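You operate a simulated robot arm through the tools that you are given. There is no shell and no other tool. Be economical: measure what you need, move in short steps, check, and stop when the job is done.

You run a simulated two-armed robot. Do the job below in one go: nothing can be reset, and whatever is moved stays where it is left.

TASK
Shut the generator down for the road at the cabinet panel.
Fine: charge and air breakers off, dial to OFF, let it idle at least 5 seconds, one press of stop, then shut the fuel.
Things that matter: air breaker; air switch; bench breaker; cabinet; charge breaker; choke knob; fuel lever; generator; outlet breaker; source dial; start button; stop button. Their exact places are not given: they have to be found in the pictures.

It is judged by the outcome, as a careful person would: the job done as asked, and still so three seconds after it is handed in. It fails if anything else is knocked over, pushed out of place, dropped, spilled or broken.

THE ROBOT
Two 7-joint arms with fingered hands on one trunk, on a base that drives. Base frame: it is fixed to the floor where the robot stands at the start and does not move with it; the origin is under the middle of the robot, x ahead of it, y to its left, z up. Readings come in mm, rad, newtons and seconds.
The left shoulder is at the start at [114, 152, 969], the right one opposite. With the tool pointing down near the work surface each hand reaches from about 100 to 840 mm from the robot's upright axis, wherever it stands, measured 20 degrees to its own side. Places, roughly: air breaker [600, 100, 600]; air switch [900, -100, 500]; bench breaker [600, 100, 700]; cabinet [900, 200, 500]; charge breaker [600, 100, 600]; choke knob [900, -200, 800]; fuel lever [800, -100, 700]; generator [900, 200, 500]; outlet breaker [600, 100, 500]; source dial [600, 100, 800]; start button [800, 0, 800]; stop button [800, -100, 800]. Payload 3.8 kg a hand.
The TCP of each hand is the grasp point between the finger pads, 30 mm short of the fingertips. In the tool frame z runs along the fingers and y along their closing line. Largest opening 104 mm; the body of the gripper starts 35 mm behind the TCP. The gripper is a hand of 5 fingers: y runs from the thumb to the fingers, the wrist lies at [-15, -104, -178] in the tool frame, and closing takes about 1.5 s.
Orientation is that of the tool frame in the base frame, as a unit quaternion [w, x, y, z]. With the fingers straight down and the wrist toward the robot, the tool's x, y and z point along [0, 1, 0], [1, 0, 0] and [0, 0, -1] of the base frame.

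THE INTERFACE
- The arms move only by the tool drive_tool. It takes "left_deltas", "right_deltas" or both (then of equal length, played together; a hand with none holds still); each is text: rows parted by semicolons, each of 7 numbers parted by spaces: the closure in counts, from 0 (fully open) to 255 (shut), then the shift along the tool's x, y, z in mm, then the turn, a rotation vector about the tool's x, y, z in rad. In form: grip x y z ax ay az; .... A call has 1 to 10 rows; each row shifts and turns the commanded pose from where the row before left it, along the tool's axes as they then stand. Rows are played at 5 a second. More than 50 mm and 0.15 rad between two rows, or a gripper value outside its range, and nothing of the call is played. Where a pose cannot be reached the arm comes as near as it can. A force on the tool above 40 N (or 10 N above the force at the start of the call, whichever is more), or a blocked arm, ends the call early, and 0.2 s more pass. Each finger travels about 72 mm/s and halts on what it meets, pressing with about 26 N; the grip force reading is that of the motor and also rises with nothing between the fingers. The clock runs only during rows and for 0.2 s after the last one: add rows that do not move to give the fingers time. The reply holds the time, the measured pose of the TCP, the force on the tool along the base axes, the opening and the grip force, in the units named above and with some noise, with the torque about the TCP (base axes, N m) and any sound that the robot's microphone picked up.
- Cameras (640 x 400 px; columns grow to the right, rows downward): "scene" is now at [246, -11.1, 1189.7]; the picture's right is [0.13, -0.99, -0.05], its down [0.22, 0.08, -0.97] and it looks along [0.97, 0.12, 0.23] (base axes); focal length 214 px, centre (320, 200). "left" rides on the left gripper at [-80, -77, -141] in its tool frame; the picture's right is [-0.78, -0.30, 0.56], its down [0.53, -0.78, 0.33] and it looks along [0.33, 0.56, 0.76] (tool axes); focal length 247 px, centre (320, 200). "right" rides on the right gripper at [80, -78, -141] in its tool frame; the picture's right is [-0.78, 0.30, -0.56], its down [-0.53, -0.78, 0.33] and it looks along [-0.33, 0.56, 0.76] (tool axes); focal length 247 px, centre (320, 200).
- camera(camera): a new picture of that camera. It takes no simulated time.
- lift_body(by): slides the trunk up (or, below 0, down) by that many mm; the arms and the scene camera ride with it, the base frame stays. It gives what a move gives, with no picture.
- base_move(legs): drives the robot by 1 to 6 legs, each [ahead, left, turn to the left] in mm, mm and rad, along the robot's own axes; the way and the turn of a leg run together, so that a leg with both is an arc; at most 1500 mm and 3.142 rad a leg. The arms and the cameras ride along, it lands a little off, and it stops where it bumps. It gives what a move gives.
- hand_shape(shape, hand): the hand has 5 fingers and takes this shape, open, in about a second: jaw (thumb against the fingers, like two jaws); tri (thumb and two fingers); tip (a fingertip pinch); poke (one finger out to press); point (the index stretched); flat (the hand flat); cup (the hand cupped); fist (a fist). The gripper value then closes the fingers along that shape, each until it touches; the sizes above hold for jaw. It gives what a move gives, with no picture.
- turn_head(pan, tilt): turns the head with the scene camera to pan (to the left, within 1.396 rad either way) and tilt (down, from -0.506 to 1.204), counted from straight ahead of the robot. It gives what a move gives.
- locate(camera, pixels): there is no depth. For up to 12 entries [column, row, z] of the newest picture of that camera ("zoom" is the newest enlarged one), the place [x, y] in the base frame at which the ray of that pixel passes the height z, good to about 3 mm, but the place of the scene camera against the robot may be out by one fixed shift of up to 25 mm in any direction. It takes no simulated time.
- inspect(camera, box): a new picture of the part [left, top, right, bottom] of that camera's present view, enlarged. It takes no simulated time.
- finish_job(): hands the job in; it is judged then, once.

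Keep the steps short. Do not move on a guess: measure, check each grasp and each placing, and mend mistakes. In all there are 80 turns and 58 pictures (those below and enlarged ones count). Leave the grippers open and the arms clear of the work at the hand-in unless told otherwise, and finish with a single line.

The tools are called after "Call:" as name(argument=value, ...) on one line, values as JSON. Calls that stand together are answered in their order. drive_tool: Moves the arms, as the interface text tells. Its arguments: {"type":"object","properties":{"left_deltas":{"type":"string"},"right_deltas":{"type":"string"}},"required":[]} The other tools are called the same way: lift_body (by) slides the trunk up or down; hand_shape (shape, hand) gives the hand a shape; base_move (legs) drives the base; turn_head (pan, tilt) turns the head that bears the scene camera; camera (camera) takes a picture; locate (camera, pixels) gives the place at which the rays of pixels pass given heights; inspect (camera, box) takes an enlarged picture of a part of a camera's view; finish_job () hands the job in.

At the start:

```text
t: 0.0
left_tool_pos: [362.3, 70.0, 1072.5]
left_orientation: [-0.008, 0.703, 0.711, -0.007]
left_wrist_force: [-0.5, -0.2, 0.4]
left_wrist_torque: [0.01, 0.02, -0.04]
left_grip_width: 103.6
left_finger_force: 0.1
left_shape: jaw
right_tool_pos: [423.4, -216.1, 1088.6]
right_orientation: [-0.001, 0.707, 0.707, -0.001]
right_wrist_force: [0.1, 0.6, -0.2]
right_wrist_torque: [-0.01, -0.02, 0.02]
right_grip_width: 103.7
right_finger_force: 0.1
right_shape: jaw
trunk travel left (down, up): [-75.0, 381.0]
robot x, y, heading: [0.8, 4.3, 0.003]
head pan, tilt: [-0.707, 1.201]
```

scene: 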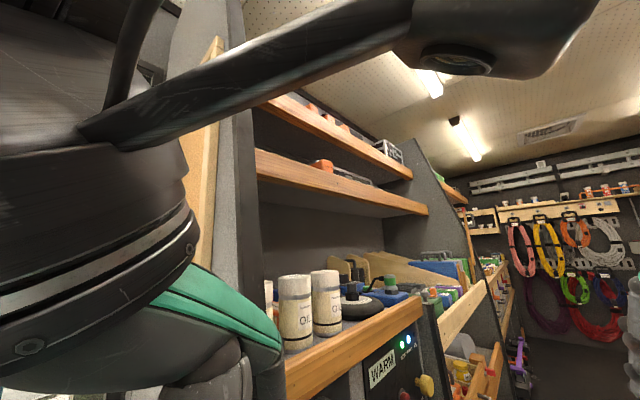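
right: 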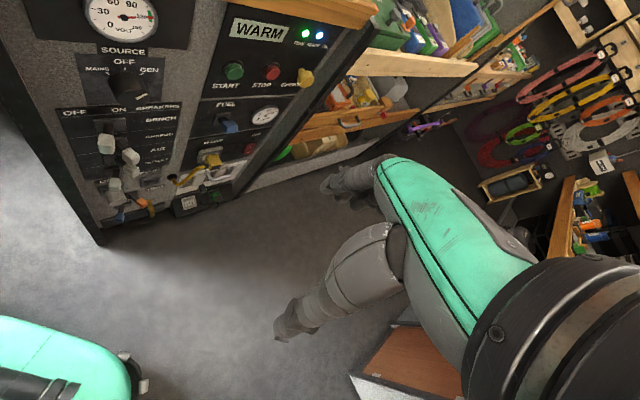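
left: 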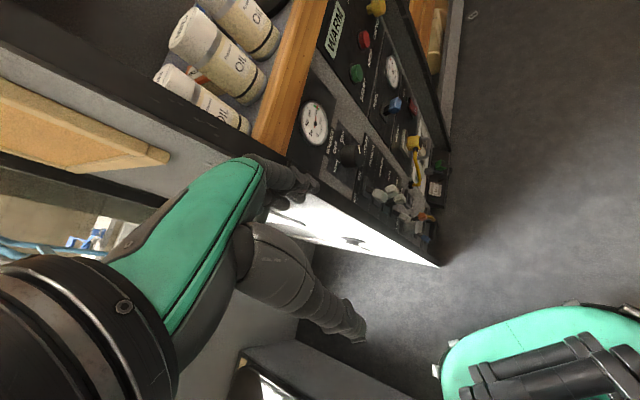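

The right-hand picture shows the panel at upper left: dial, breakers, start and stop. I turn the head towards it and enlarge the panel in the right camera.

Call:
turn_head(pan=0.0, tilt=0.6)

Call:
inspect(camera="right", box=[40, 0, 360, 230])

Call:
camera(camera="scene")

```text
t: 1.1
left_tool_pos: [364.4, 70.7, 1072.5]
left_orientation: [-0.012, 0.699, 0.714, -0.013]
left_wrist_force: [0.4, -0.2, -0.6]
left_wrist_torque: [-0.01, 0.02, -0.01]
left_grip_width: 103.6
left_finger_force: 0.0
left_shape: jaw
right_tool_pos: [421.2, -217.1, 1088.1]
right_orientation: [0.0, 0.707, 0.707, 0.0]
right_wrist_force: [-0.1, 0.2, -0.3]
right_wrist_torque: [0.04, 0.02, -0.02]
right_grip_width: 103.7
right_finger_force: 0.1
right_shape: jaw
trunk travel left (down, up): [-75.0, 381.0]
robot x, y, heading: [-0.1, -0.5, 0.0]
head pan, tilt: [0.0, 0.6]
```

```text
1.74 times, centred on (200, 115) of right
```

zoom: 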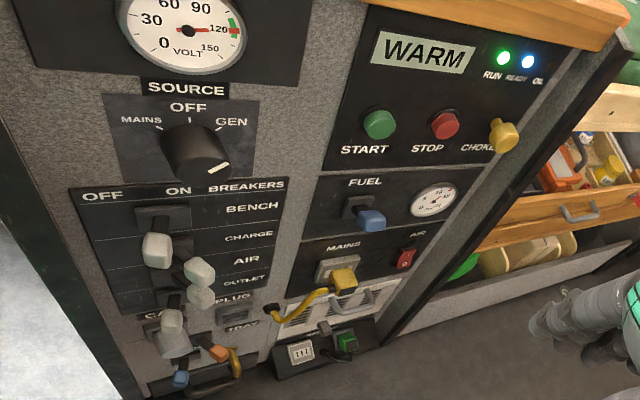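

```text
53 pictures are left
```

scene: 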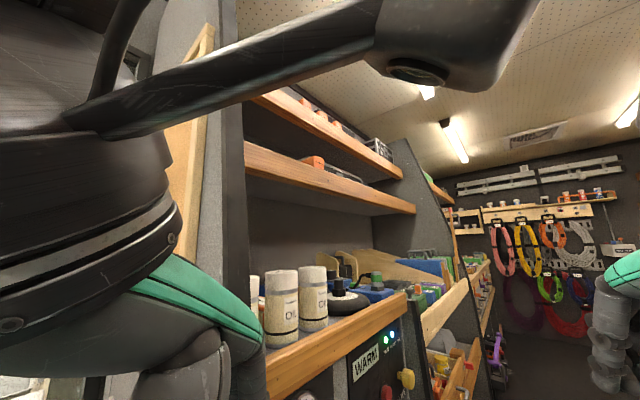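

The scene view barely changed and looks upward. I try a larger tilt to see how the head responds, and enlarge the panel in the left camera.

Call:
turn_head(pan=0.3, tilt=1.2)

Call:
camera(camera="scene")

Call:
inspect(camera="left", box=[270, 0, 470, 260])

```text
t: 2.1
left_tool_pos: [363.8, 69.2, 1071.9]
left_orientation: [-0.009, 0.702, 0.712, -0.007]
left_wrist_force: [-0.8, 0.5, -0.2]
left_wrist_torque: [-0.02, -0.01, 0.02]
left_grip_width: 104.0
left_finger_force: 0.0
left_shape: jaw
right_tool_pos: [422.9, -216.8, 1088.0]
right_orientation: [0.0, 0.707, 0.707, -0.001]
right_wrist_force: [-0.2, 0.1, -0.6]
right_wrist_torque: [0.0, 0.02, 0.0]
right_grip_width: 103.9
right_finger_force: 0.0
right_shape: jaw
trunk travel left (down, up): [-75.0, 381.0]
robot x, y, heading: [1.5, -2.4, -0.0]
head pan, tilt: [0.3, 1.201]
```

```text
52 pictures are left
```

scene: 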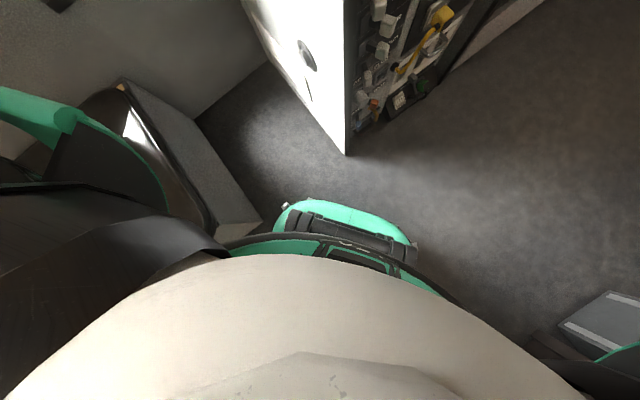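

```text
1.54 times, centred on (370, 130) of left
```

zoom: 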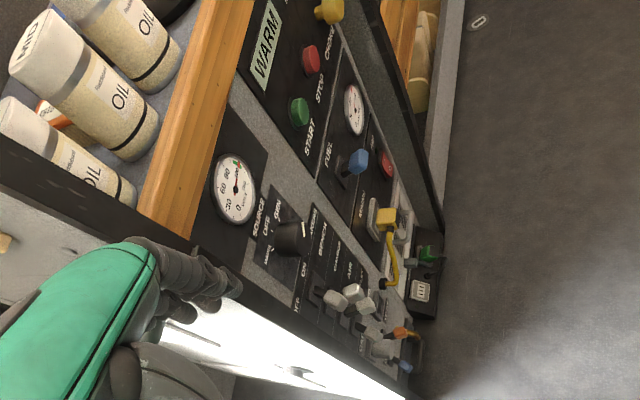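

The head now looks down. I locate matching points in both hand cameras to triangulate the panel plane.

Call:
locate(camera="zoom", pixels=[[298, 112, 900], [298, 112, 700], [310, 60, 900], [310, 60, 700], [234, 190, 900], [234, 190, 700], [290, 238, 800], [290, 238, 700], [358, 160, 800], [358, 160, 600], [358, 296, 700], [358, 296, 500]])

Call:
locate(camera="right", pixels=[[233.3, 71.3, 900], [233.3, 71.3, 700], [271.8, 71.9, 900], [271.8, 71.9, 700], [124, 17, 900], [124, 17, 700], [128, 85, 800], [128, 85, 700], [228.7, 126.5, 800], [228.7, 126.5, 600], [131, 170, 700], [131, 170, 500]])

```text
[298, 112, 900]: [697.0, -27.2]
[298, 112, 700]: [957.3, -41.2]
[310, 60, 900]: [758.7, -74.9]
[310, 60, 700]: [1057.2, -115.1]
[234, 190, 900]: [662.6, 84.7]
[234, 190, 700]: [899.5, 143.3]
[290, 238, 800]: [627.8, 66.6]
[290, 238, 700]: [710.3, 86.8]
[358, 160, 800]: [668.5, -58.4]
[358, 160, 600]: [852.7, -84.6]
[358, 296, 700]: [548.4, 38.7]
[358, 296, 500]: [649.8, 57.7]
```

```text
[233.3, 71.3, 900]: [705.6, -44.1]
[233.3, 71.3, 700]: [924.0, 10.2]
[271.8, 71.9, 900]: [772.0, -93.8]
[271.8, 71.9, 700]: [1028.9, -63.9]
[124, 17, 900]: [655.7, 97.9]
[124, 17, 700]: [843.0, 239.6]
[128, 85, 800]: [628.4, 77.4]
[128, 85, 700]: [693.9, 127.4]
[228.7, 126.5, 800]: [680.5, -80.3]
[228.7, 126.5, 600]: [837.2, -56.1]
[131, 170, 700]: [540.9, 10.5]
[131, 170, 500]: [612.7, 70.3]
```

Triangulated positions: start ≈ (760,-31,850), stop ≈ (840,-86,846), gauge ≈ (625,75,932), fuel ≈ (748,-70,713). The panel faces about (-0.6,-0.8). I need to drive right and turn left, so I first check the floor on the right.

Call:
turn_head(pan=-1.2, tilt=1.0)

Call:
camera(camera="scene")

```text
t: 3.7
left_tool_pos: [366.6, 69.8, 1073.8]
left_orientation: [-0.009, 0.698, 0.716, -0.014]
left_wrist_force: [-0.4, 0.8, -0.3]
left_wrist_torque: [0.01, -0.02, -0.03]
left_grip_width: 103.9
left_finger_force: 0.0
left_shape: jaw
right_tool_pos: [421.9, -217.6, 1087.6]
right_orientation: [0.0, 0.707, 0.707, -0.001]
right_wrist_force: [0.5, 0.1, 0.1]
right_wrist_torque: [-0.02, 0.0, -0.02]
right_grip_width: 103.7
right_finger_force: 0.0
right_shape: jaw
trunk travel left (down, up): [-75.0, 381.0]
robot x, y, heading: [2.7, -0.7, -0.006]
head pan, tilt: [-1.201, 1.0]
```

```text
50 pictures are left
```

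scene: 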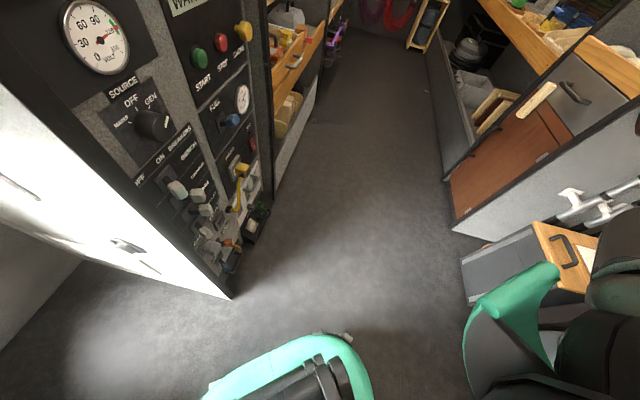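

The aisle lies ahead, with a cabinet on the right. I measure the floor points of the obstacles.

Call:
locate(camera="scene", pixels=[[232, 298, 0], [275, 192, 0], [453, 232, 0], [470, 303, 0], [463, 262, 0], [448, 185, 0], [290, 345, 0], [535, 222, 500], [80, 262, 0]])

```text
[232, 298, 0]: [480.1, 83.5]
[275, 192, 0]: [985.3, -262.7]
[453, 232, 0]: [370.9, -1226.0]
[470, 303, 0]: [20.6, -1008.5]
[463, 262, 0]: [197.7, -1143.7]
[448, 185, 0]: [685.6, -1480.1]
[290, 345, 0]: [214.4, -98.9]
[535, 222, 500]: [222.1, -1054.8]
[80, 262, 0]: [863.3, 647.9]
```

The aisle is about 1.1 m wide, so I can stand about 600 mm in front of the panel. I drive to about (385,-488) without turning and then check.

Call:
base_move(legs=[[0, -400, 0], [385, -88, 0]])

Call:
camera(camera="scene")

```text
t: 8.3
left_tool_pos: [759.5, -425.8, 1074.5]
left_orientation: [-0.009, 0.699, 0.715, -0.013]
left_wrist_force: [-0.1, 0.1, -0.9]
left_wrist_torque: [-0.03, -0.01, -0.02]
left_grip_width: 103.8
left_finger_force: 0.1
left_shape: jaw
right_tool_pos: [816.2, -712.2, 1088.2]
right_orientation: [0.0, 0.707, 0.707, 0.001]
right_wrist_force: [-0.4, -0.3, 0.0]
right_wrist_torque: [-0.02, 0.01, -0.01]
right_grip_width: 103.5
right_finger_force: 0.1
right_shape: jaw
trunk travel left (down, up): [-75.0, 381.0]
robot x, y, heading: [391.5, -493.6, -0.001]
head pan, tilt: [-1.201, 1.0]
```

```text
49 pictures are left
```

scene: 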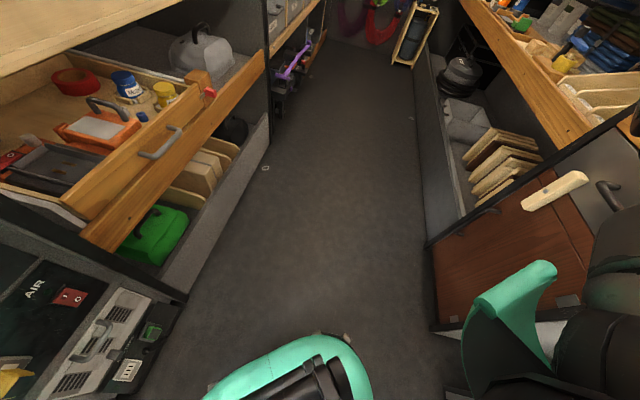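

I am at (391,-494). Now I turn left 0.97 rad to face the panel.

Call:
base_move(legs=[[0, 0, 0.97]])

Call:
turn_head(pan=0.0, tilt=0.8)

Call:
camera(camera="scene")

```text
t: 11.2
left_tool_pos: [544.3, -151.3, 1072.8]
left_orientation: [-0.001, 0.282, 0.959, -0.023]
left_wrist_force: [1.3, 0.4, -0.3]
left_wrist_torque: [0.02, -0.03, -0.04]
left_grip_width: 104.0
left_finger_force: 0.1
left_shape: jaw
right_tool_pos: [811.8, -270.2, 1088.4]
right_orientation: [0.0, 0.298, 0.954, 0.0]
right_wrist_force: [0.0, 0.4, -0.9]
right_wrist_torque: [0.0, 0.01, 0.01]
right_grip_width: 103.6
right_finger_force: 0.0
right_shape: jaw
trunk travel left (down, up): [-75.0, 381.0]
robot x, y, heading: [392.5, -495.3, 0.968]
head pan, tilt: [-1.201, 1.0]
```

```text
t: 12.6
left_tool_pos: [544.9, -151.7, 1073.9]
left_orientation: [-0.002, 0.282, 0.959, -0.022]
left_wrist_force: [-0.4, 0.3, -0.4]
left_wrist_torque: [-0.01, 0.0, -0.02]
left_grip_width: 103.9
left_finger_force: 0.0
left_shape: jaw
right_tool_pos: [811.0, -270.8, 1088.2]
right_orientation: [0.0, 0.298, 0.955, 0.0]
right_wrist_force: [-0.1, -0.8, -0.9]
right_wrist_torque: [0.0, 0.02, 0.06]
right_grip_width: 103.8
right_finger_force: 0.0
right_shape: jaw
trunk travel left (down, up): [-75.0, 381.0]
robot x, y, heading: [394.1, -494.2, 0.964]
head pan, tilt: [0.0, 0.799]
```

```text
48 pictures are left
```

scene: 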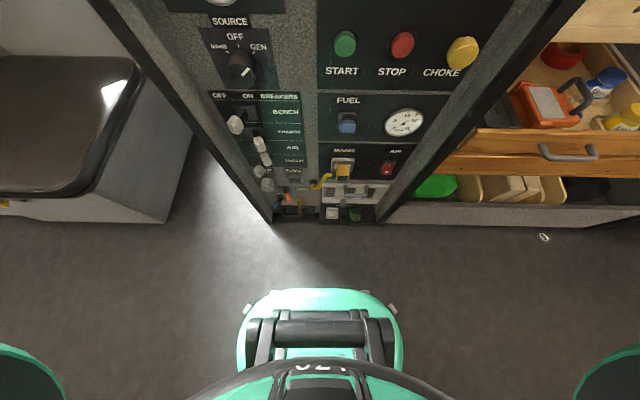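

This is a good frontal view of the panel. I enlarge the breaker area and the start/stop area.

Call:
inspect(camera="scene", box=[200, 10, 320, 210])

Call:
inspect(camera="scene", box=[190, 0, 510, 220])

```text
2.00 times, centred on (260, 110) of scene
```

zoom: 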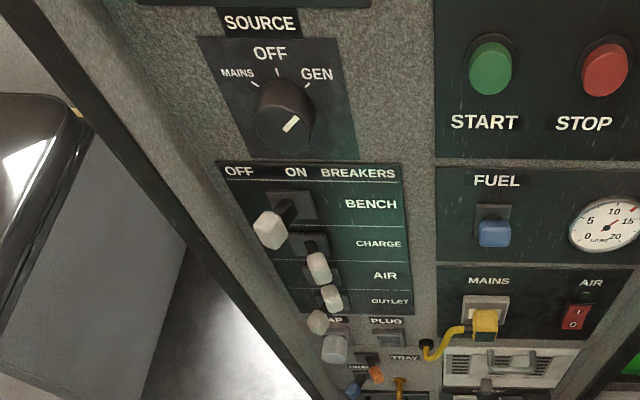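

```text
1.82 times, centred on (350, 110) of scene
```

zoom: 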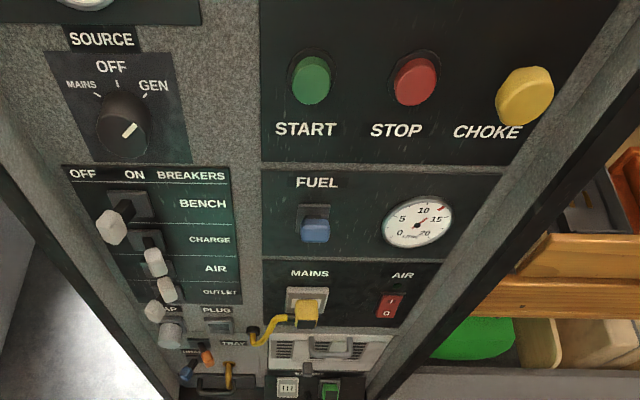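

Charge and air levers lean right (ON), bench and outlet lean left (OFF), and the dial is at GEN. I shape both hands to poke, then lower and tip the left hand forward towards the panel.

Call:
hand_shape(hand="left", shape="poke")

Call:
hand_shape(hand="right", shape="poke")

Call:
drive_tool(left_deltas="0 0 10 45 0 0 0; 0 0 10 45 0 0 0; 0 0 10 45 0 0 0; 0 0 10 45 0 0 0; 0 0 10 45 0 0 0; 0 0 0 0 -0.14 0 0; 0 0 0 0 -0.14 0 0; 0 0 0 0 -0.14 0 0; 0 0 0 0 -0.14 0 0; 0 0 0 0 -0.14 0 0")

Call:
camera(camera="scene")

Call:
camera(camera="left")

```text
t: 13.5
left_tool_pos: [545.0, -151.2, 1073.1]
left_orientation: [-0.001, 0.281, 0.959, -0.023]
left_wrist_force: [-0.5, -0.2, -1.1]
left_wrist_torque: [-0.01, 0.0, 0.0]
left_grip_width: 0.0
left_finger_force: 0.0
left_shape: poke
right_tool_pos: [811.8, -271.3, 1088.5]
right_orientation: [0.001, 0.298, 0.954, 0.0]
right_wrist_force: [0.3, 0.4, -0.4]
right_wrist_torque: [0.0, 0.03, 0.0]
right_grip_width: 103.8
right_finger_force: 0.0
right_shape: jaw
trunk travel left (down, up): [-75.0, 381.0]
robot x, y, heading: [392.7, -495.0, 0.967]
head pan, tilt: [0.0, 0.799]
```

```text
t: 14.4
left_tool_pos: [543.8, -151.0, 1073.3]
left_orientation: [-0.001, 0.282, 0.959, -0.023]
left_wrist_force: [0.1, -0.8, -0.2]
left_wrist_torque: [0.01, -0.02, -0.03]
left_grip_width: 0.0
left_finger_force: 0.0
left_shape: poke
right_tool_pos: [812.0, -269.5, 1088.7]
right_orientation: [-0.001, 0.298, 0.955, -0.001]
right_wrist_force: [1.0, -0.1, -0.1]
right_wrist_torque: [0.0, 0.02, -0.01]
right_grip_width: 0.0
right_finger_force: 0.0
right_shape: poke
trunk travel left (down, up): [-75.0, 381.0]
robot x, y, heading: [391.8, -496.2, 0.969]
head pan, tilt: [0.0, 0.799]
```

```text
t: 16.6
left_tool_pos: [640.9, -104.0, 852.9]
left_orientation: [0.095, 0.265, 0.909, 0.308]
left_wrist_force: [0.0, -0.1, 0.9]
left_wrist_torque: [0.02, -0.03, -0.03]
left_grip_width: 0.2
left_finger_force: 0.0
left_shape: poke
left hand out of reach, approached as far as the arm can: row 6, 7, 8, 9, 10
right_tool_pos: [812.5, -270.4, 1086.9]
right_orientation: [-0.001, 0.298, 0.954, 0.0]
right_wrist_force: [0.5, 0.4, -0.3]
right_wrist_torque: [-0.01, -0.03, -0.01]
right_grip_width: 0.0
right_finger_force: 0.1
right_shape: poke
trunk travel left (down, up): [-75.0, 381.0]
robot x, y, heading: [392.4, -496.0, 0.97]
head pan, tilt: [0.0, 0.799]
```

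```text
45 pictures are left
```

scene: 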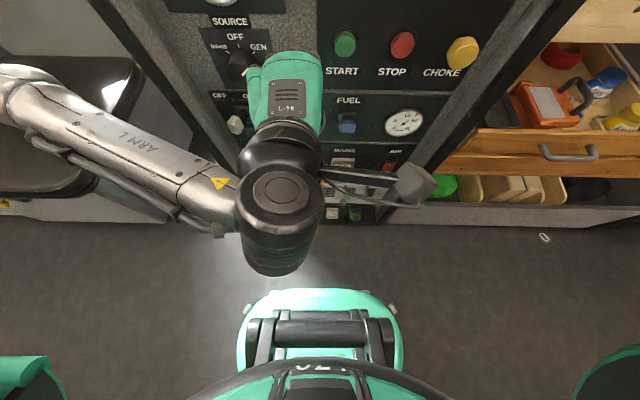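

```text
44 pictures are left
```

left: 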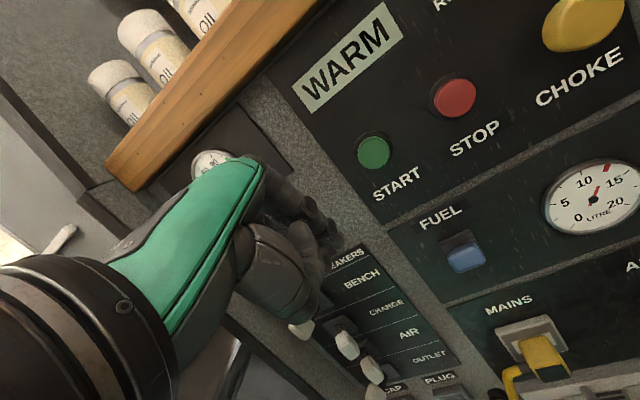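

The arm is too folded to tip fully, because it stopped at a pitch of about 0.66 and drifted right. I keep tipping while moving a little forward to see whether it converges.

Call:
drive_tool(left_deltas="0 0 8 11 -0.12 0 0; 0 0 8 11 -0.12 0 0; 0 0 7 12 -0.12 0 0; 0 0 6 13 -0.12 0 0; 0 0 0 0 0 0 0; 0 0 0 0 0 0 0")

Call:
camera(camera="scene")

```text
t: 18.0
left_tool_pos: [670.8, -58.0, 845.4]
left_orientation: [0.155, 0.235, 0.81, 0.515]
left_wrist_force: [0.1, -0.4, 0.4]
left_wrist_torque: [-0.01, -0.05, -0.01]
left_grip_width: 0.0
left_finger_force: 0.1
left_shape: poke
right_tool_pos: [812.0, -270.3, 1087.8]
right_orientation: [0.0, 0.298, 0.955, 0.0]
right_wrist_force: [0.0, -0.4, 0.7]
right_wrist_torque: [0.04, 0.05, -0.02]
right_grip_width: 0.0
right_finger_force: 0.0
right_shape: poke
trunk travel left (down, up): [-75.0, 381.0]
robot x, y, heading: [392.7, -496.6, 0.965]
head pan, tilt: [0.0, 0.799]
```

```text
43 pictures are left
```

scene: 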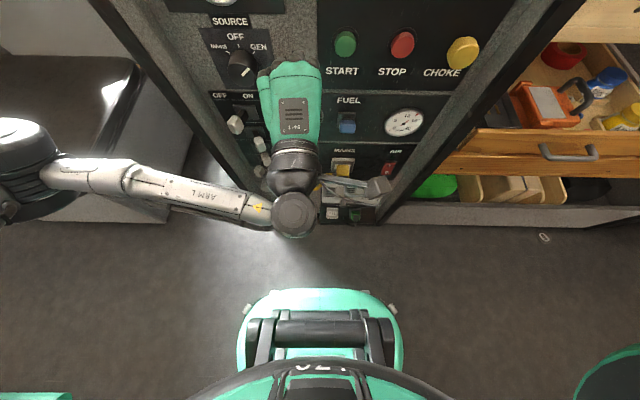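

Now there is no reach warning: pitch is about 1.14 and the TCP is at (671,-58,845). I look through the left camera to see the fingertip against the breakers.

Call:
camera(camera="left")

Call:
inspect(camera="scene", box=[200, 20, 340, 200])

```text
42 pictures are left
```

left: 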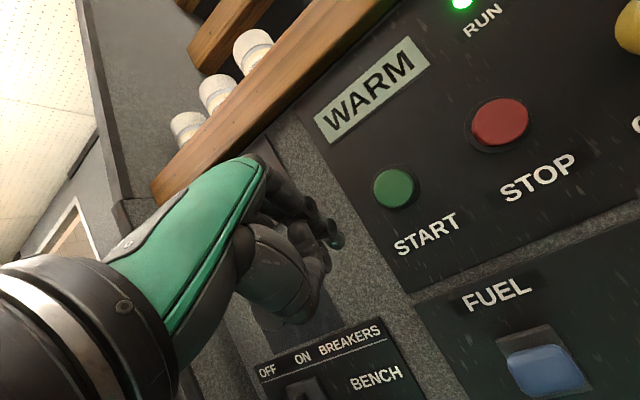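

```text
2.22 times, centred on (270, 110) of scene
```

zoom: 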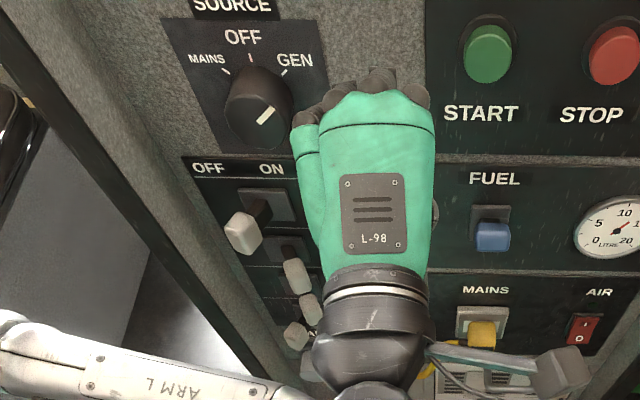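

The TCP projects to (311,240), and a dark fingertip shows near (335,240). I enlarge to see which finger sticks out and how far.

Call:
inspect(camera="left", box=[220, 150, 380, 350])

Call:
camera(camera="right")

```text
2.00 times, centred on (300, 250) of left
```

zoom: 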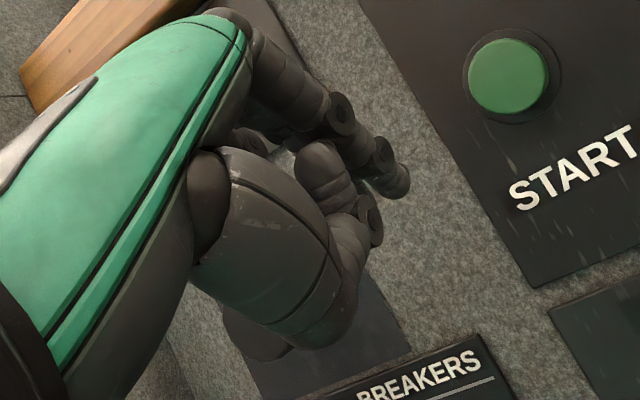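

```text
39 pictures are left
```

right: 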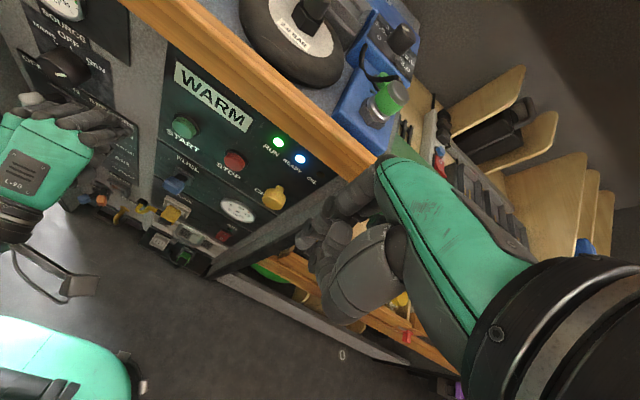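

The left fingertip lies about 30–35 mm ahead of the TCP. Next I get rays from the scene camera for the breaker tips, using pixels from the earlier clear view (same head pose), plus start, stop and fuel to calibrate its shift.

Call:
locate(camera="scene", pixels=[[345, 44, 850], [402, 45, 846], [347.5, 127, 713], [259.5, 144, 700], [259.5, 144, 600], [265.5, 159, 700], [265.5, 159, 600], [245, 72, 850], [245, 72, 800], [235, 125, 700], [258.5, 171, 600], [258.5, 171, 500]])

Call:
locate(camera="right", pixels=[[185, 127, 900], [185, 127, 800], [234, 160, 900], [234, 160, 800], [178, 184, 800], [178, 184, 700], [275, 195, 900], [275, 195, 800]])

Call:
locate(camera="left", pixels=[[395, 187, 900], [395, 187, 800], [501, 121, 900], [501, 121, 850], [545, 370, 800], [545, 370, 700]])

```text
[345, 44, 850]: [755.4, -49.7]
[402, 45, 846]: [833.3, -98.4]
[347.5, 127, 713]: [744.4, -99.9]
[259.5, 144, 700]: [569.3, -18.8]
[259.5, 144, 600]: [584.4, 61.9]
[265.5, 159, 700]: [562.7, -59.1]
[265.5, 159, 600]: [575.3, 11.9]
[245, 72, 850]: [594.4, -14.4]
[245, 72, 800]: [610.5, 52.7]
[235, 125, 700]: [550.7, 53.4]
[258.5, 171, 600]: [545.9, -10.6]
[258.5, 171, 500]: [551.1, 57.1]
```

```text
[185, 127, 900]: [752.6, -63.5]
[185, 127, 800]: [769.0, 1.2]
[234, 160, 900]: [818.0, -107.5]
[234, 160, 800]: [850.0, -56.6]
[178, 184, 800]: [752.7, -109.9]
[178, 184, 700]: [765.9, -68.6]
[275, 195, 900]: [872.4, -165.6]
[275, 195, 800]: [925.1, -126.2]
```

```text
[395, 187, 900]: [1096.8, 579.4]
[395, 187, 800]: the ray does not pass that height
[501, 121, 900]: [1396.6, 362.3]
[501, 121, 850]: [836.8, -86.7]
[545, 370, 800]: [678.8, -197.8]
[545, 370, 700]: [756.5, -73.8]
```

Triangulated: charge tip ≈ (584,44,645), air ≈ (583,46,582), with bench and outlet at pitch 60 above and below, all protruding about 48 mm. The right index sits on the left side of its hand, so it is better for pushing the levers left. I bring the left arm back up and measure the bench corner before shifting the base left.

Call:
drive_tool(left_deltas="0 5 14 -23 0.114 0 0; 0 5 12 -24 0.114 0 0; 0 5 9 -25 0.114 0 0; 0 5 6 -27 0.114 0 0; 0 5 3 -27 0.114 0 0; 0 5 -1 -27 0.114 0 0; 0 5 -3 -27 0.114 0 0; 0 5 -6 -26 0.114 0 0; 0 5 -10 -26 0.114 0 0; 0 5 -12 -25 0.114 0 0")

Call:
locate(camera="scene", pixels=[[165, 222, 0], [20, 222, 0], [272, 222, 0], [270, 292, 0], [380, 222, 0], [245, 310, 0]])

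```text
t: 20.2
left_tool_pos: [607.1, -55.3, 823.5]
left_orientation: [-0.021, 0.271, 0.962, 0.031]
left_wrist_force: [-0.7, 0.8, 0.5]
left_wrist_torque: [0.0, 0.0, -0.03]
left_grip_width: 0.1
left_finger_force: 0.1
left_shape: poke
left hand out of reach, approached as far as the arm can: row 3, 4, 6, 7, 8, 9, 10
right_tool_pos: [811.1, -270.4, 1088.5]
right_orientation: [0.0, 0.298, 0.955, 0.0]
right_wrist_force: [-0.4, -1.0, -1.5]
right_wrist_torque: [0.03, 0.0, 0.02]
right_grip_width: 0.2
right_finger_force: 0.0
right_shape: poke
trunk travel left (down, up): [-75.0, 381.0]
robot x, y, heading: [394.4, -495.6, 0.964]
head pan, tilt: [0.0, 0.799]
```

```text
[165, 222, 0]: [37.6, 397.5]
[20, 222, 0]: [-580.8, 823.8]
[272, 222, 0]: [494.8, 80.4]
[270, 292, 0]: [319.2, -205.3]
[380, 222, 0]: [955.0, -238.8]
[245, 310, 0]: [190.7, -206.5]
```

The left hand is vertical but still low at z 823. I move it up and back in straight steps.

Call:
drive_tool(left_deltas="0 0 -10 -40 0 0 0; 0 0 -15 -40 0 0 0; 0 0 -15 -40 0 0 0; 0 0 -20 -40 0 0 0; 0 0 -20 -40 0 0 0; 0 0 -20 -40 0 0 0; 0 0 0 0 0 0 0")

Call:
camera(camera="scene")

```text
t: 22.0
left_tool_pos: [601.6, -65.2, 844.3]
left_orientation: [-0.013, 0.271, 0.96, 0.071]
left_wrist_force: [0.5, 0.2, -0.8]
left_wrist_torque: [-0.02, -0.02, -0.01]
left_grip_width: 0.1
left_finger_force: 0.0
left_shape: poke
left hand out of reach, approached as far as the arm can: row 1, 2, 3, 4, 5, 6
right_tool_pos: [812.4, -270.5, 1087.2]
right_orientation: [0.0, 0.298, 0.955, 0.0]
right_wrist_force: [0.5, -0.8, 0.2]
right_wrist_torque: [-0.01, 0.01, 0.04]
right_grip_width: 0.2
right_finger_force: 0.1
right_shape: poke
trunk travel left (down, up): [-75.0, 381.0]
robot x, y, heading: [393.7, -495.8, 0.963]
head pan, tilt: [0.0, 0.799]
stopped in row 7 (left hand): the arm was blocked; the commanded pose is now the measured one
```

```text
38 pictures are left
```

scene: 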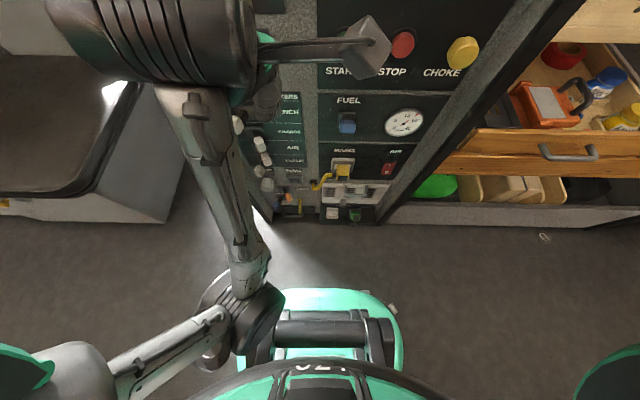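

The left elbow has swung down in front and the arm sits at a limit. I move it left and slightly forward to free it.

Call:
drive_tool(left_deltas="0 30 0 0 -0.05 0 0; 0 30 0 0 -0.05 0 0; 0 30 0 0 -0.05 0 0; 0 30 0 0 0 0 0; 0 30 0 0 0 0 0; 0 0 0 0 0 0 0")

Call:
camera(camera="scene")

```text
t: 23.4
left_tool_pos: [517.2, 41.0, 859.6]
left_orientation: [0.008, 0.271, 0.952, 0.141]
left_wrist_force: [0.2, 0.4, 0.3]
left_wrist_torque: [0.01, 0.0, -0.02]
left_grip_width: 0.1
left_finger_force: 0.1
left_shape: poke
left hand out of reach, approached as far as the arm can: row 2, 3, 4, 5
right_tool_pos: [811.0, -270.7, 1088.2]
right_orientation: [-0.001, 0.298, 0.954, 0.0]
right_wrist_force: [0.3, 0.1, -0.1]
right_wrist_torque: [0.01, 0.03, 0.0]
right_grip_width: 0.2
right_finger_force: 0.0
right_shape: poke
trunk travel left (down, up): [-75.0, 381.0]
robot x, y, heading: [392.9, -498.2, 0.966]
head pan, tilt: [0.0, 0.799]
```

```text
37 pictures are left
```

scene: 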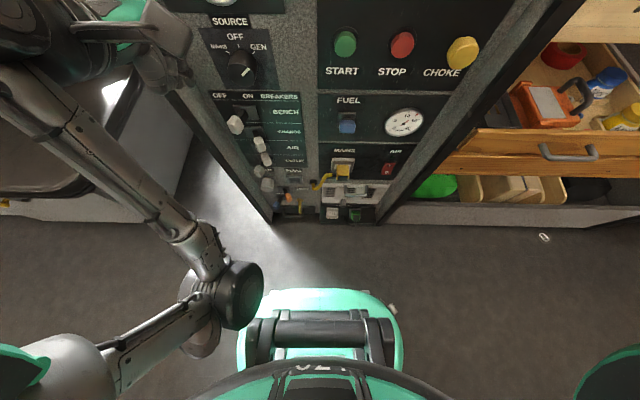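

The panel is visible again and the left hand is off to the side. I shift the base 40 mm back and 125 mm left so the right hand faces the breakers.

Call:
base_move(legs=[[-40, 0, 0], [0, 125, 0]])

Call:
camera(camera="scene")

```text
t: 25.1
left_tool_pos: [391.7, 79.5, 859.9]
left_orientation: [0.009, 0.271, 0.952, 0.139]
left_wrist_force: [-0.3, 0.2, -0.3]
left_wrist_torque: [0.0, -0.04, -0.02]
left_grip_width: 0.0
left_finger_force: 0.0
left_shape: poke
right_tool_pos: [686.3, -232.2, 1089.0]
right_orientation: [0.0, 0.297, 0.955, 0.0]
right_wrist_force: [-0.3, 0.4, 1.0]
right_wrist_torque: [-0.01, -0.03, -0.05]
right_grip_width: 0.0
right_finger_force: 0.1
right_shape: poke
trunk travel left (down, up): [-75.0, 381.0]
robot x, y, heading: [268.1, -460.9, 0.971]
head pan, tilt: [0.0, 0.799]
```

```text
36 pictures are left
```

scene: 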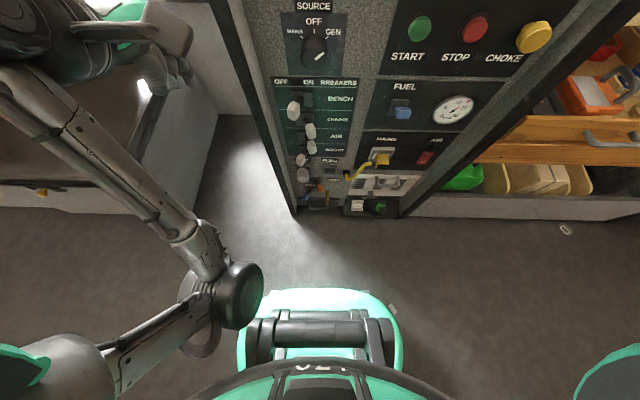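

Levers are now in clear view. I take the right camera for a precise triangulation.

Call:
camera(camera="right")

Call:
inspect(camera="scene", box=[260, 0, 420, 200])

```text
35 pictures are left
```

right: 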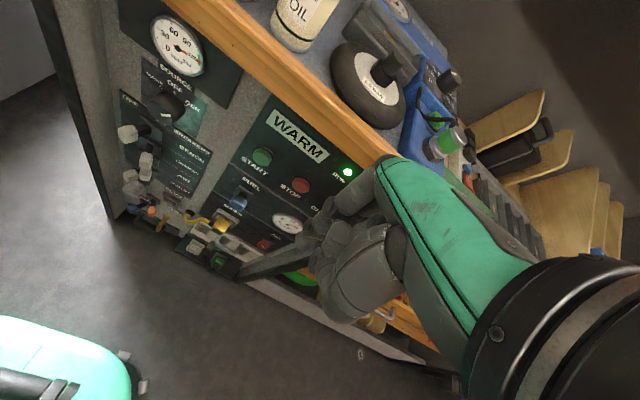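

```text
2.00 times, centred on (340, 100) of scene
```

zoom: 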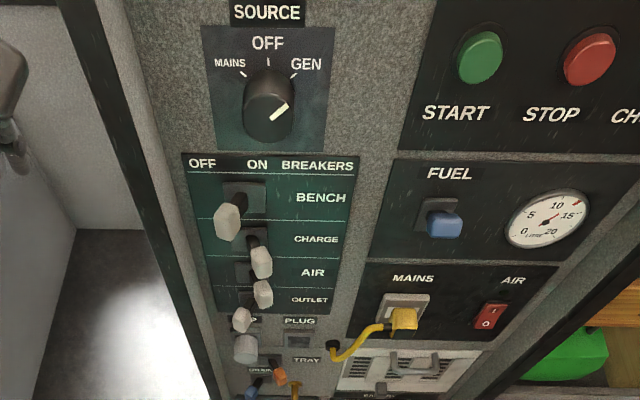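

Call:
inspect(camera="right", box=[100, 60, 260, 260])

```text
2.00 times, centred on (180, 160) of right
```

zoom: 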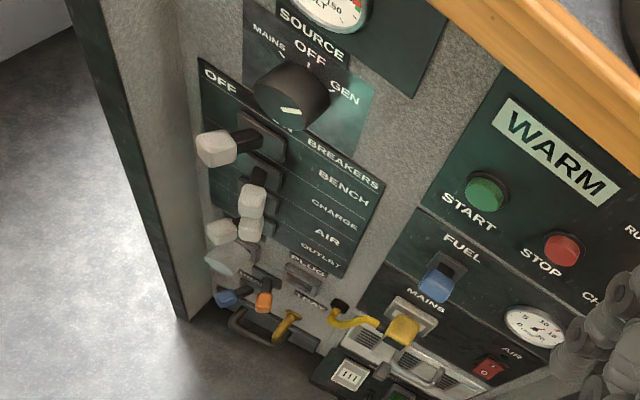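

I locate the matched tips in both pictures.

Call:
locate(camera="zoom", pixels=[[252, 200, 680], [252, 200, 580], [249, 227, 650], [249, 227, 550], [212, 148, 750], [212, 148, 650], [290, 112, 880], [290, 112, 780], [562, 248, 850], [562, 248, 800], [437, 284, 750], [437, 284, 650]])

Call:
locate(camera="scene", pixels=[[310.5, 131, 680], [310.5, 131, 580], [311.5, 147, 650], [311.5, 147, 550], [294, 111, 750], [294, 111, 650], [319.5, 56, 880], [319.5, 56, 780], [475, 30, 850], [475, 30, 800], [402, 112, 750], [402, 112, 650]])

```text
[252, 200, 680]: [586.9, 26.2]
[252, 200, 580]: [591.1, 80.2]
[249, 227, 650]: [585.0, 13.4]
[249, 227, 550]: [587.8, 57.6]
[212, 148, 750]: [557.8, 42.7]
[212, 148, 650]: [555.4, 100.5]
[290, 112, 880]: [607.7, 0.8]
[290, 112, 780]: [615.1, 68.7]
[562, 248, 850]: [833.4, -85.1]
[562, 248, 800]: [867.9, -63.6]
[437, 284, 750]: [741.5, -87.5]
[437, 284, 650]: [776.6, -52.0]
```

```text
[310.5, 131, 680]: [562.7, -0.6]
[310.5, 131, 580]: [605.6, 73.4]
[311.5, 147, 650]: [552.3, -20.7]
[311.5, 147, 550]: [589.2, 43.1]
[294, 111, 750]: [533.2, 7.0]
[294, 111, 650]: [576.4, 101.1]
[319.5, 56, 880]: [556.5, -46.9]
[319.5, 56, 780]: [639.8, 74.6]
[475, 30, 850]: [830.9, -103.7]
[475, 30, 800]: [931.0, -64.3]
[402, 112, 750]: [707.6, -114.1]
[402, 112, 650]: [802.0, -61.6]
```

Refined: charge knob ≈ (588,50,635), air knob ≈ (587,50,570), stop ≈ (835,-85,848), fuel knob ≈ (760,-69,700). I lower the right hand, staying right of the levers, and begin tipping it forward.

Call:
drive_tool(right_deltas="0 0 10 45 0 0 0; 0 0 10 45 0 0 0; 0 0 10 45 0 0 0; 0 0 10 45 0 0 0; 0 0 10 45 0 0 0; 0 0 5 5 -0.14 0 0; 0 0 5 5 -0.14 0 0; 0 0 5 5 -0.14 0 0; 0 0 5 5 -0.14 0 0; 0 0 5 5 -0.14 0 0")

Call:
camera(camera="scene")

```text
t: 27.3
left_tool_pos: [392.7, 79.3, 860.0]
left_orientation: [0.009, 0.27, 0.952, 0.141]
left_wrist_force: [-0.3, 1.2, -0.2]
left_wrist_torque: [-0.01, -0.01, 0.0]
left_grip_width: 0.2
left_finger_force: 0.0
left_shape: poke
right_tool_pos: [765.3, -125.1, 850.9]
right_orientation: [0.101, 0.279, 0.897, 0.327]
right_wrist_force: [-0.3, 0.5, 0.2]
right_wrist_torque: [0.01, 0.01, 0.0]
right_grip_width: 0.2
right_finger_force: 0.1
right_shape: poke
right hand out of reach, approached as far as the arm can: row 6, 7, 8, 9
trunk travel left (down, up): [-75.0, 381.0]
robot x, y, heading: [269.6, -458.8, 0.971]
head pan, tilt: [0.0, 0.799]
```

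```text
32 pictures are left
```

scene: 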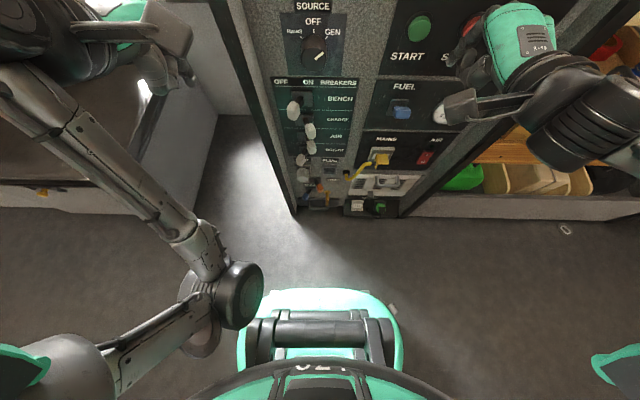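

The fingertip is about 70 mm from the panel near the stop button. I back off, move left and keep tipping.

Call:
drive_tool(right_deltas="0 10 -12 -20 0 0 0; 0 25 -17 0 -0.14 0 0; 0 25 -17 -2 -0.14 0 0; 0 25 -16 -4 -0.14 0 0; 0 25 -15 -7 -0.14 0 0; 0 0 0 0 0 0 0")

Call:
camera(camera="scene")

```text
t: 28.7
left_tool_pos: [392.5, 79.7, 859.9]
left_orientation: [0.008, 0.27, 0.953, 0.141]
left_wrist_force: [-0.5, 0.2, 0.1]
left_wrist_torque: [0.01, -0.01, 0.02]
left_grip_width: 0.0
left_finger_force: 0.0
left_shape: poke
right_tool_pos: [653.3, -100.4, 808.1]
right_orientation: [0.174, 0.241, 0.772, 0.562]
right_wrist_force: [-0.4, 0.7, -0.7]
right_wrist_torque: [0.03, 0.01, 0.0]
right_grip_width: 0.0
right_finger_force: 0.2
right_shape: poke
right hand out of reach, approached as far as the arm can: row 1, 2
trunk travel left (down, up): [-75.0, 381.0]
robot x, y, heading: [270.2, -458.8, 0.966]
head pan, tilt: [0.0, 0.799]
```

```text
31 pictures are left
```

scene: 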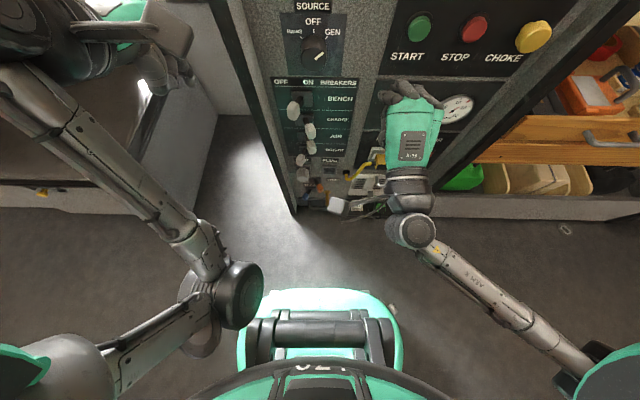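

Pitch is 1.26 with no reach warning now. I bring the fingertip to a standoff right of the charge lever at its height, still about 75 mm off the panel.

Call:
drive_tool(right_deltas="0 20 -29 14 0 0 0; 0 20 -29 14 0 0 0; 0 20 -29 14 0 0 0; 0 20 -29 14 0 0 0; 0 20 -29 14 0 0 0; 0 0 0 0 0 0 0")

Call:
camera(camera="scene")

Call:
camera(camera="right")

```text
t: 30.1
left_tool_pos: [391.8, 79.8, 859.6]
left_orientation: [0.008, 0.27, 0.952, 0.141]
left_wrist_force: [0.8, -0.2, -0.1]
left_wrist_torque: [-0.05, 0.01, 0.02]
left_grip_width: 0.0
left_finger_force: 0.2
left_shape: poke
right_tool_pos: [586.5, -23.2, 648.5]
right_orientation: [0.175, 0.241, 0.771, 0.563]
right_wrist_force: [-0.4, -0.1, -0.6]
right_wrist_torque: [0.02, 0.02, 0.02]
right_grip_width: 0.0
right_finger_force: 0.1
right_shape: poke
trunk travel left (down, up): [-75.0, 381.0]
robot x, y, heading: [274.1, -458.7, 0.966]
head pan, tilt: [0.0, 0.799]
```

```text
30 pictures are left
```

scene: 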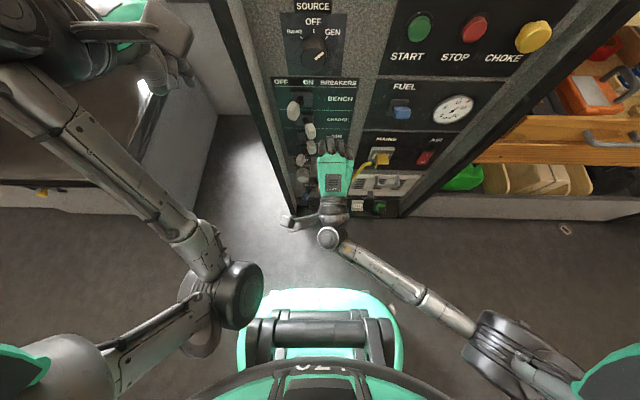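

```text
29 pictures are left
```

right: 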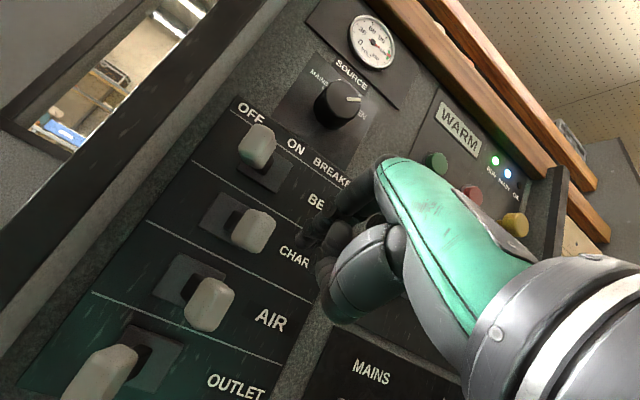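

A clear close view: charge knob at (253,230), air at (208,304), fingertip near (302,240). I locate the knobs from this pose.

Call:
locate(camera="right", pixels=[[253, 230, 650], [253, 230, 640], [253, 230, 630], [208, 304, 580], [208, 304, 570], [208, 304, 560], [345, 104, 820], [345, 104, 810], [345, 104, 800], [100, 373, 520], [258, 145, 700], [258, 145, 690]])

```text
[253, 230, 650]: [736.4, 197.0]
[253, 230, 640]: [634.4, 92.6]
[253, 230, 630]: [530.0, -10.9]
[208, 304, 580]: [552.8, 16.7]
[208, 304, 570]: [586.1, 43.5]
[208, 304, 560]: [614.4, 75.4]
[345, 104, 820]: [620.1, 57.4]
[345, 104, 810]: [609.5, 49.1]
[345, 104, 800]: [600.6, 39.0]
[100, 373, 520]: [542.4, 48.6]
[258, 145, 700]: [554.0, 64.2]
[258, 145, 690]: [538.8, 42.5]
```

Charge knob ≈ (587,46,635), and the fingertip is at about (604,3,638), clear to the right. I advance 38 mm past the knob tip and push left.

Call:
drive_tool(right_deltas="0 0 6 18 0 0 0; 0 0 6 18 0 0 0; 0 10 0 0 0 0 0; 0 10 0 0 0 0 0; 0 10 0 0 0 0 0; 0 10 0 0 0 0 0; 0 10 0 0 0 0 0; 0 8 0 0 0 0 0")

Call:
camera(camera="right")

```text
t: 31.9
left_tool_pos: [394.3, 75.9, 860.7]
left_orientation: [0.008, 0.271, 0.952, 0.142]
left_wrist_force: [-0.3, -0.1, 0.7]
left_wrist_torque: [0.02, -0.01, -0.02]
left_grip_width: 0.2
left_finger_force: 0.0
left_shape: poke
right_tool_pos: [562.7, 37.8, 647.6]
right_orientation: [0.178, 0.244, 0.769, 0.563]
right_wrist_force: [14.8, -15.2, 5.3]
right_wrist_torque: [-0.16, -0.27, -0.41]
right_grip_width: 0.1
right_finger_force: 0.0
right_shape: poke
trunk travel left (down, up): [-75.0, 381.0]
robot x, y, heading: [270.0, -455.2, 0.961]
head pan, tilt: [0.0, 0.799]
```

```text
28 pictures are left
```

right: 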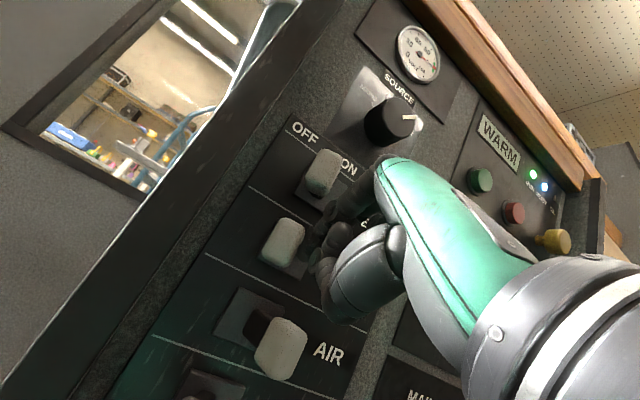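

The charge lever now leans left like bench (OFF). I retreat right and back, go down 65 mm, and take a look before pushing air.

Call:
drive_tool(right_deltas="0 -27 0 0 0 0 0; 0 -27 0 0 0 0 0; 0 0 -12 -36 0 0 0; 0 0 -30 10 0 0 0; 0 0 -31 10 0 0 0; 0 0 0 0 0 0 0")

Call:
camera(camera="right")

```text
t: 33.3
left_tool_pos: [392.9, 78.7, 859.8]
left_orientation: [0.009, 0.271, 0.952, 0.14]
left_wrist_force: [0.7, 0.2, -0.2]
left_wrist_torque: [0.02, 0.0, -0.03]
left_grip_width: 0.2
left_finger_force: 0.1
left_shape: poke
right_tool_pos: [581.2, -20.2, 583.8]
right_orientation: [0.174, 0.24, 0.772, 0.563]
right_wrist_force: [0.4, 0.2, 0.4]
right_wrist_torque: [0.0, 0.04, 0.01]
right_grip_width: 0.0
right_finger_force: 0.1
right_shape: poke
trunk travel left (down, up): [-75.0, 381.0]
robot x, y, heading: [271.5, -456.3, 0.971]
head pan, tilt: [0.0, 0.799]
```

```text
27 pictures are left
```

right: 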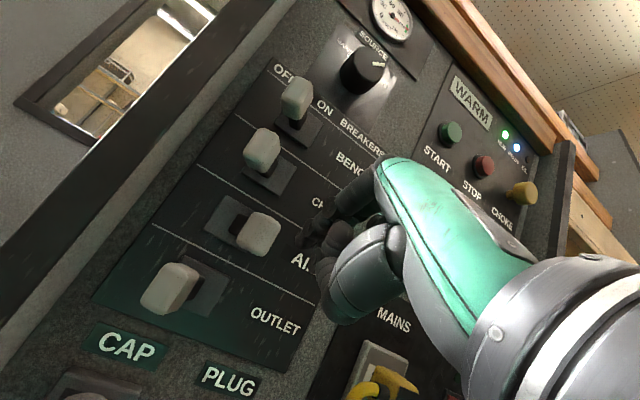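

Charge is off, and air is at (258,232) with the finger to its right. I apply the same advance and push left.

Call:
drive_tool(right_deltas="0 -3 6 18 0 0 0; 0 0 6 19 0 0 0; 0 10 0 0 0 0 0; 0 10 0 0 0 0 0; 0 10 0 0 0 0 0; 0 10 0 0 0 0 0; 0 10 0 0 0 0 0; 0 6 0 0 0 0 0")

Call:
drive_tool(right_deltas="0 -27 0 0 0 0 0; 0 -27 0 0 0 0 0; 0 0 -12 -36 0 0 0; 0 0 0 0 0 0 0")

Call:
camera(camera="right")

```text
t: 35.1
left_tool_pos: [395.1, 77.0, 859.3]
left_orientation: [0.008, 0.271, 0.952, 0.141]
left_wrist_force: [-0.1, 0.6, -0.5]
left_wrist_torque: [0.0, -0.01, 0.01]
left_grip_width: 0.0
left_finger_force: 0.1
left_shape: poke
right_tool_pos: [563.7, 40.7, 584.0]
right_orientation: [0.177, 0.244, 0.77, 0.562]
right_wrist_force: [16.8, -19.4, 5.8]
right_wrist_torque: [-0.25, -0.32, -0.48]
right_grip_width: 0.0
right_finger_force: 0.1
right_shape: poke
trunk travel left (down, up): [-75.0, 381.0]
robot x, y, heading: [267.5, -456.3, 0.965]
head pan, tilt: [0.0, 0.799]
```

```text
t: 36.1
left_tool_pos: [392.2, 79.3, 859.0]
left_orientation: [0.007, 0.27, 0.952, 0.141]
left_wrist_force: [0.2, 0.2, -0.3]
left_wrist_torque: [0.0, -0.01, -0.02]
left_grip_width: 0.0
left_finger_force: 0.0
left_shape: poke
right_tool_pos: [582.1, -20.4, 583.2]
right_orientation: [0.174, 0.24, 0.772, 0.563]
right_wrist_force: [0.2, -0.3, -0.2]
right_wrist_torque: [0.02, -0.01, 0.02]
right_grip_width: 0.0
right_finger_force: 0.0
right_shape: poke
trunk travel left (down, up): [-75.0, 381.0]
robot x, y, heading: [267.0, -461.5, 0.967]
head pan, tilt: [0.0, 0.799]
```

```text
26 pictures are left
```

right: 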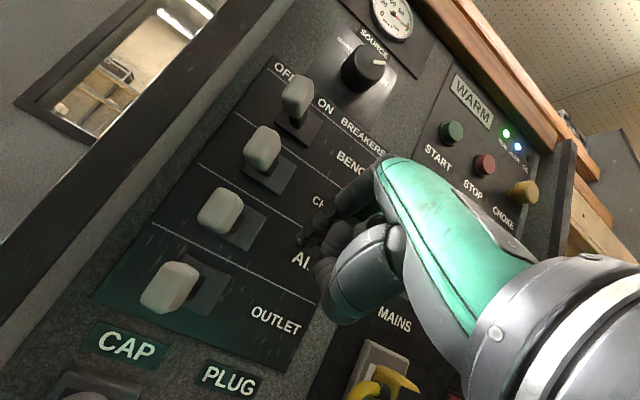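

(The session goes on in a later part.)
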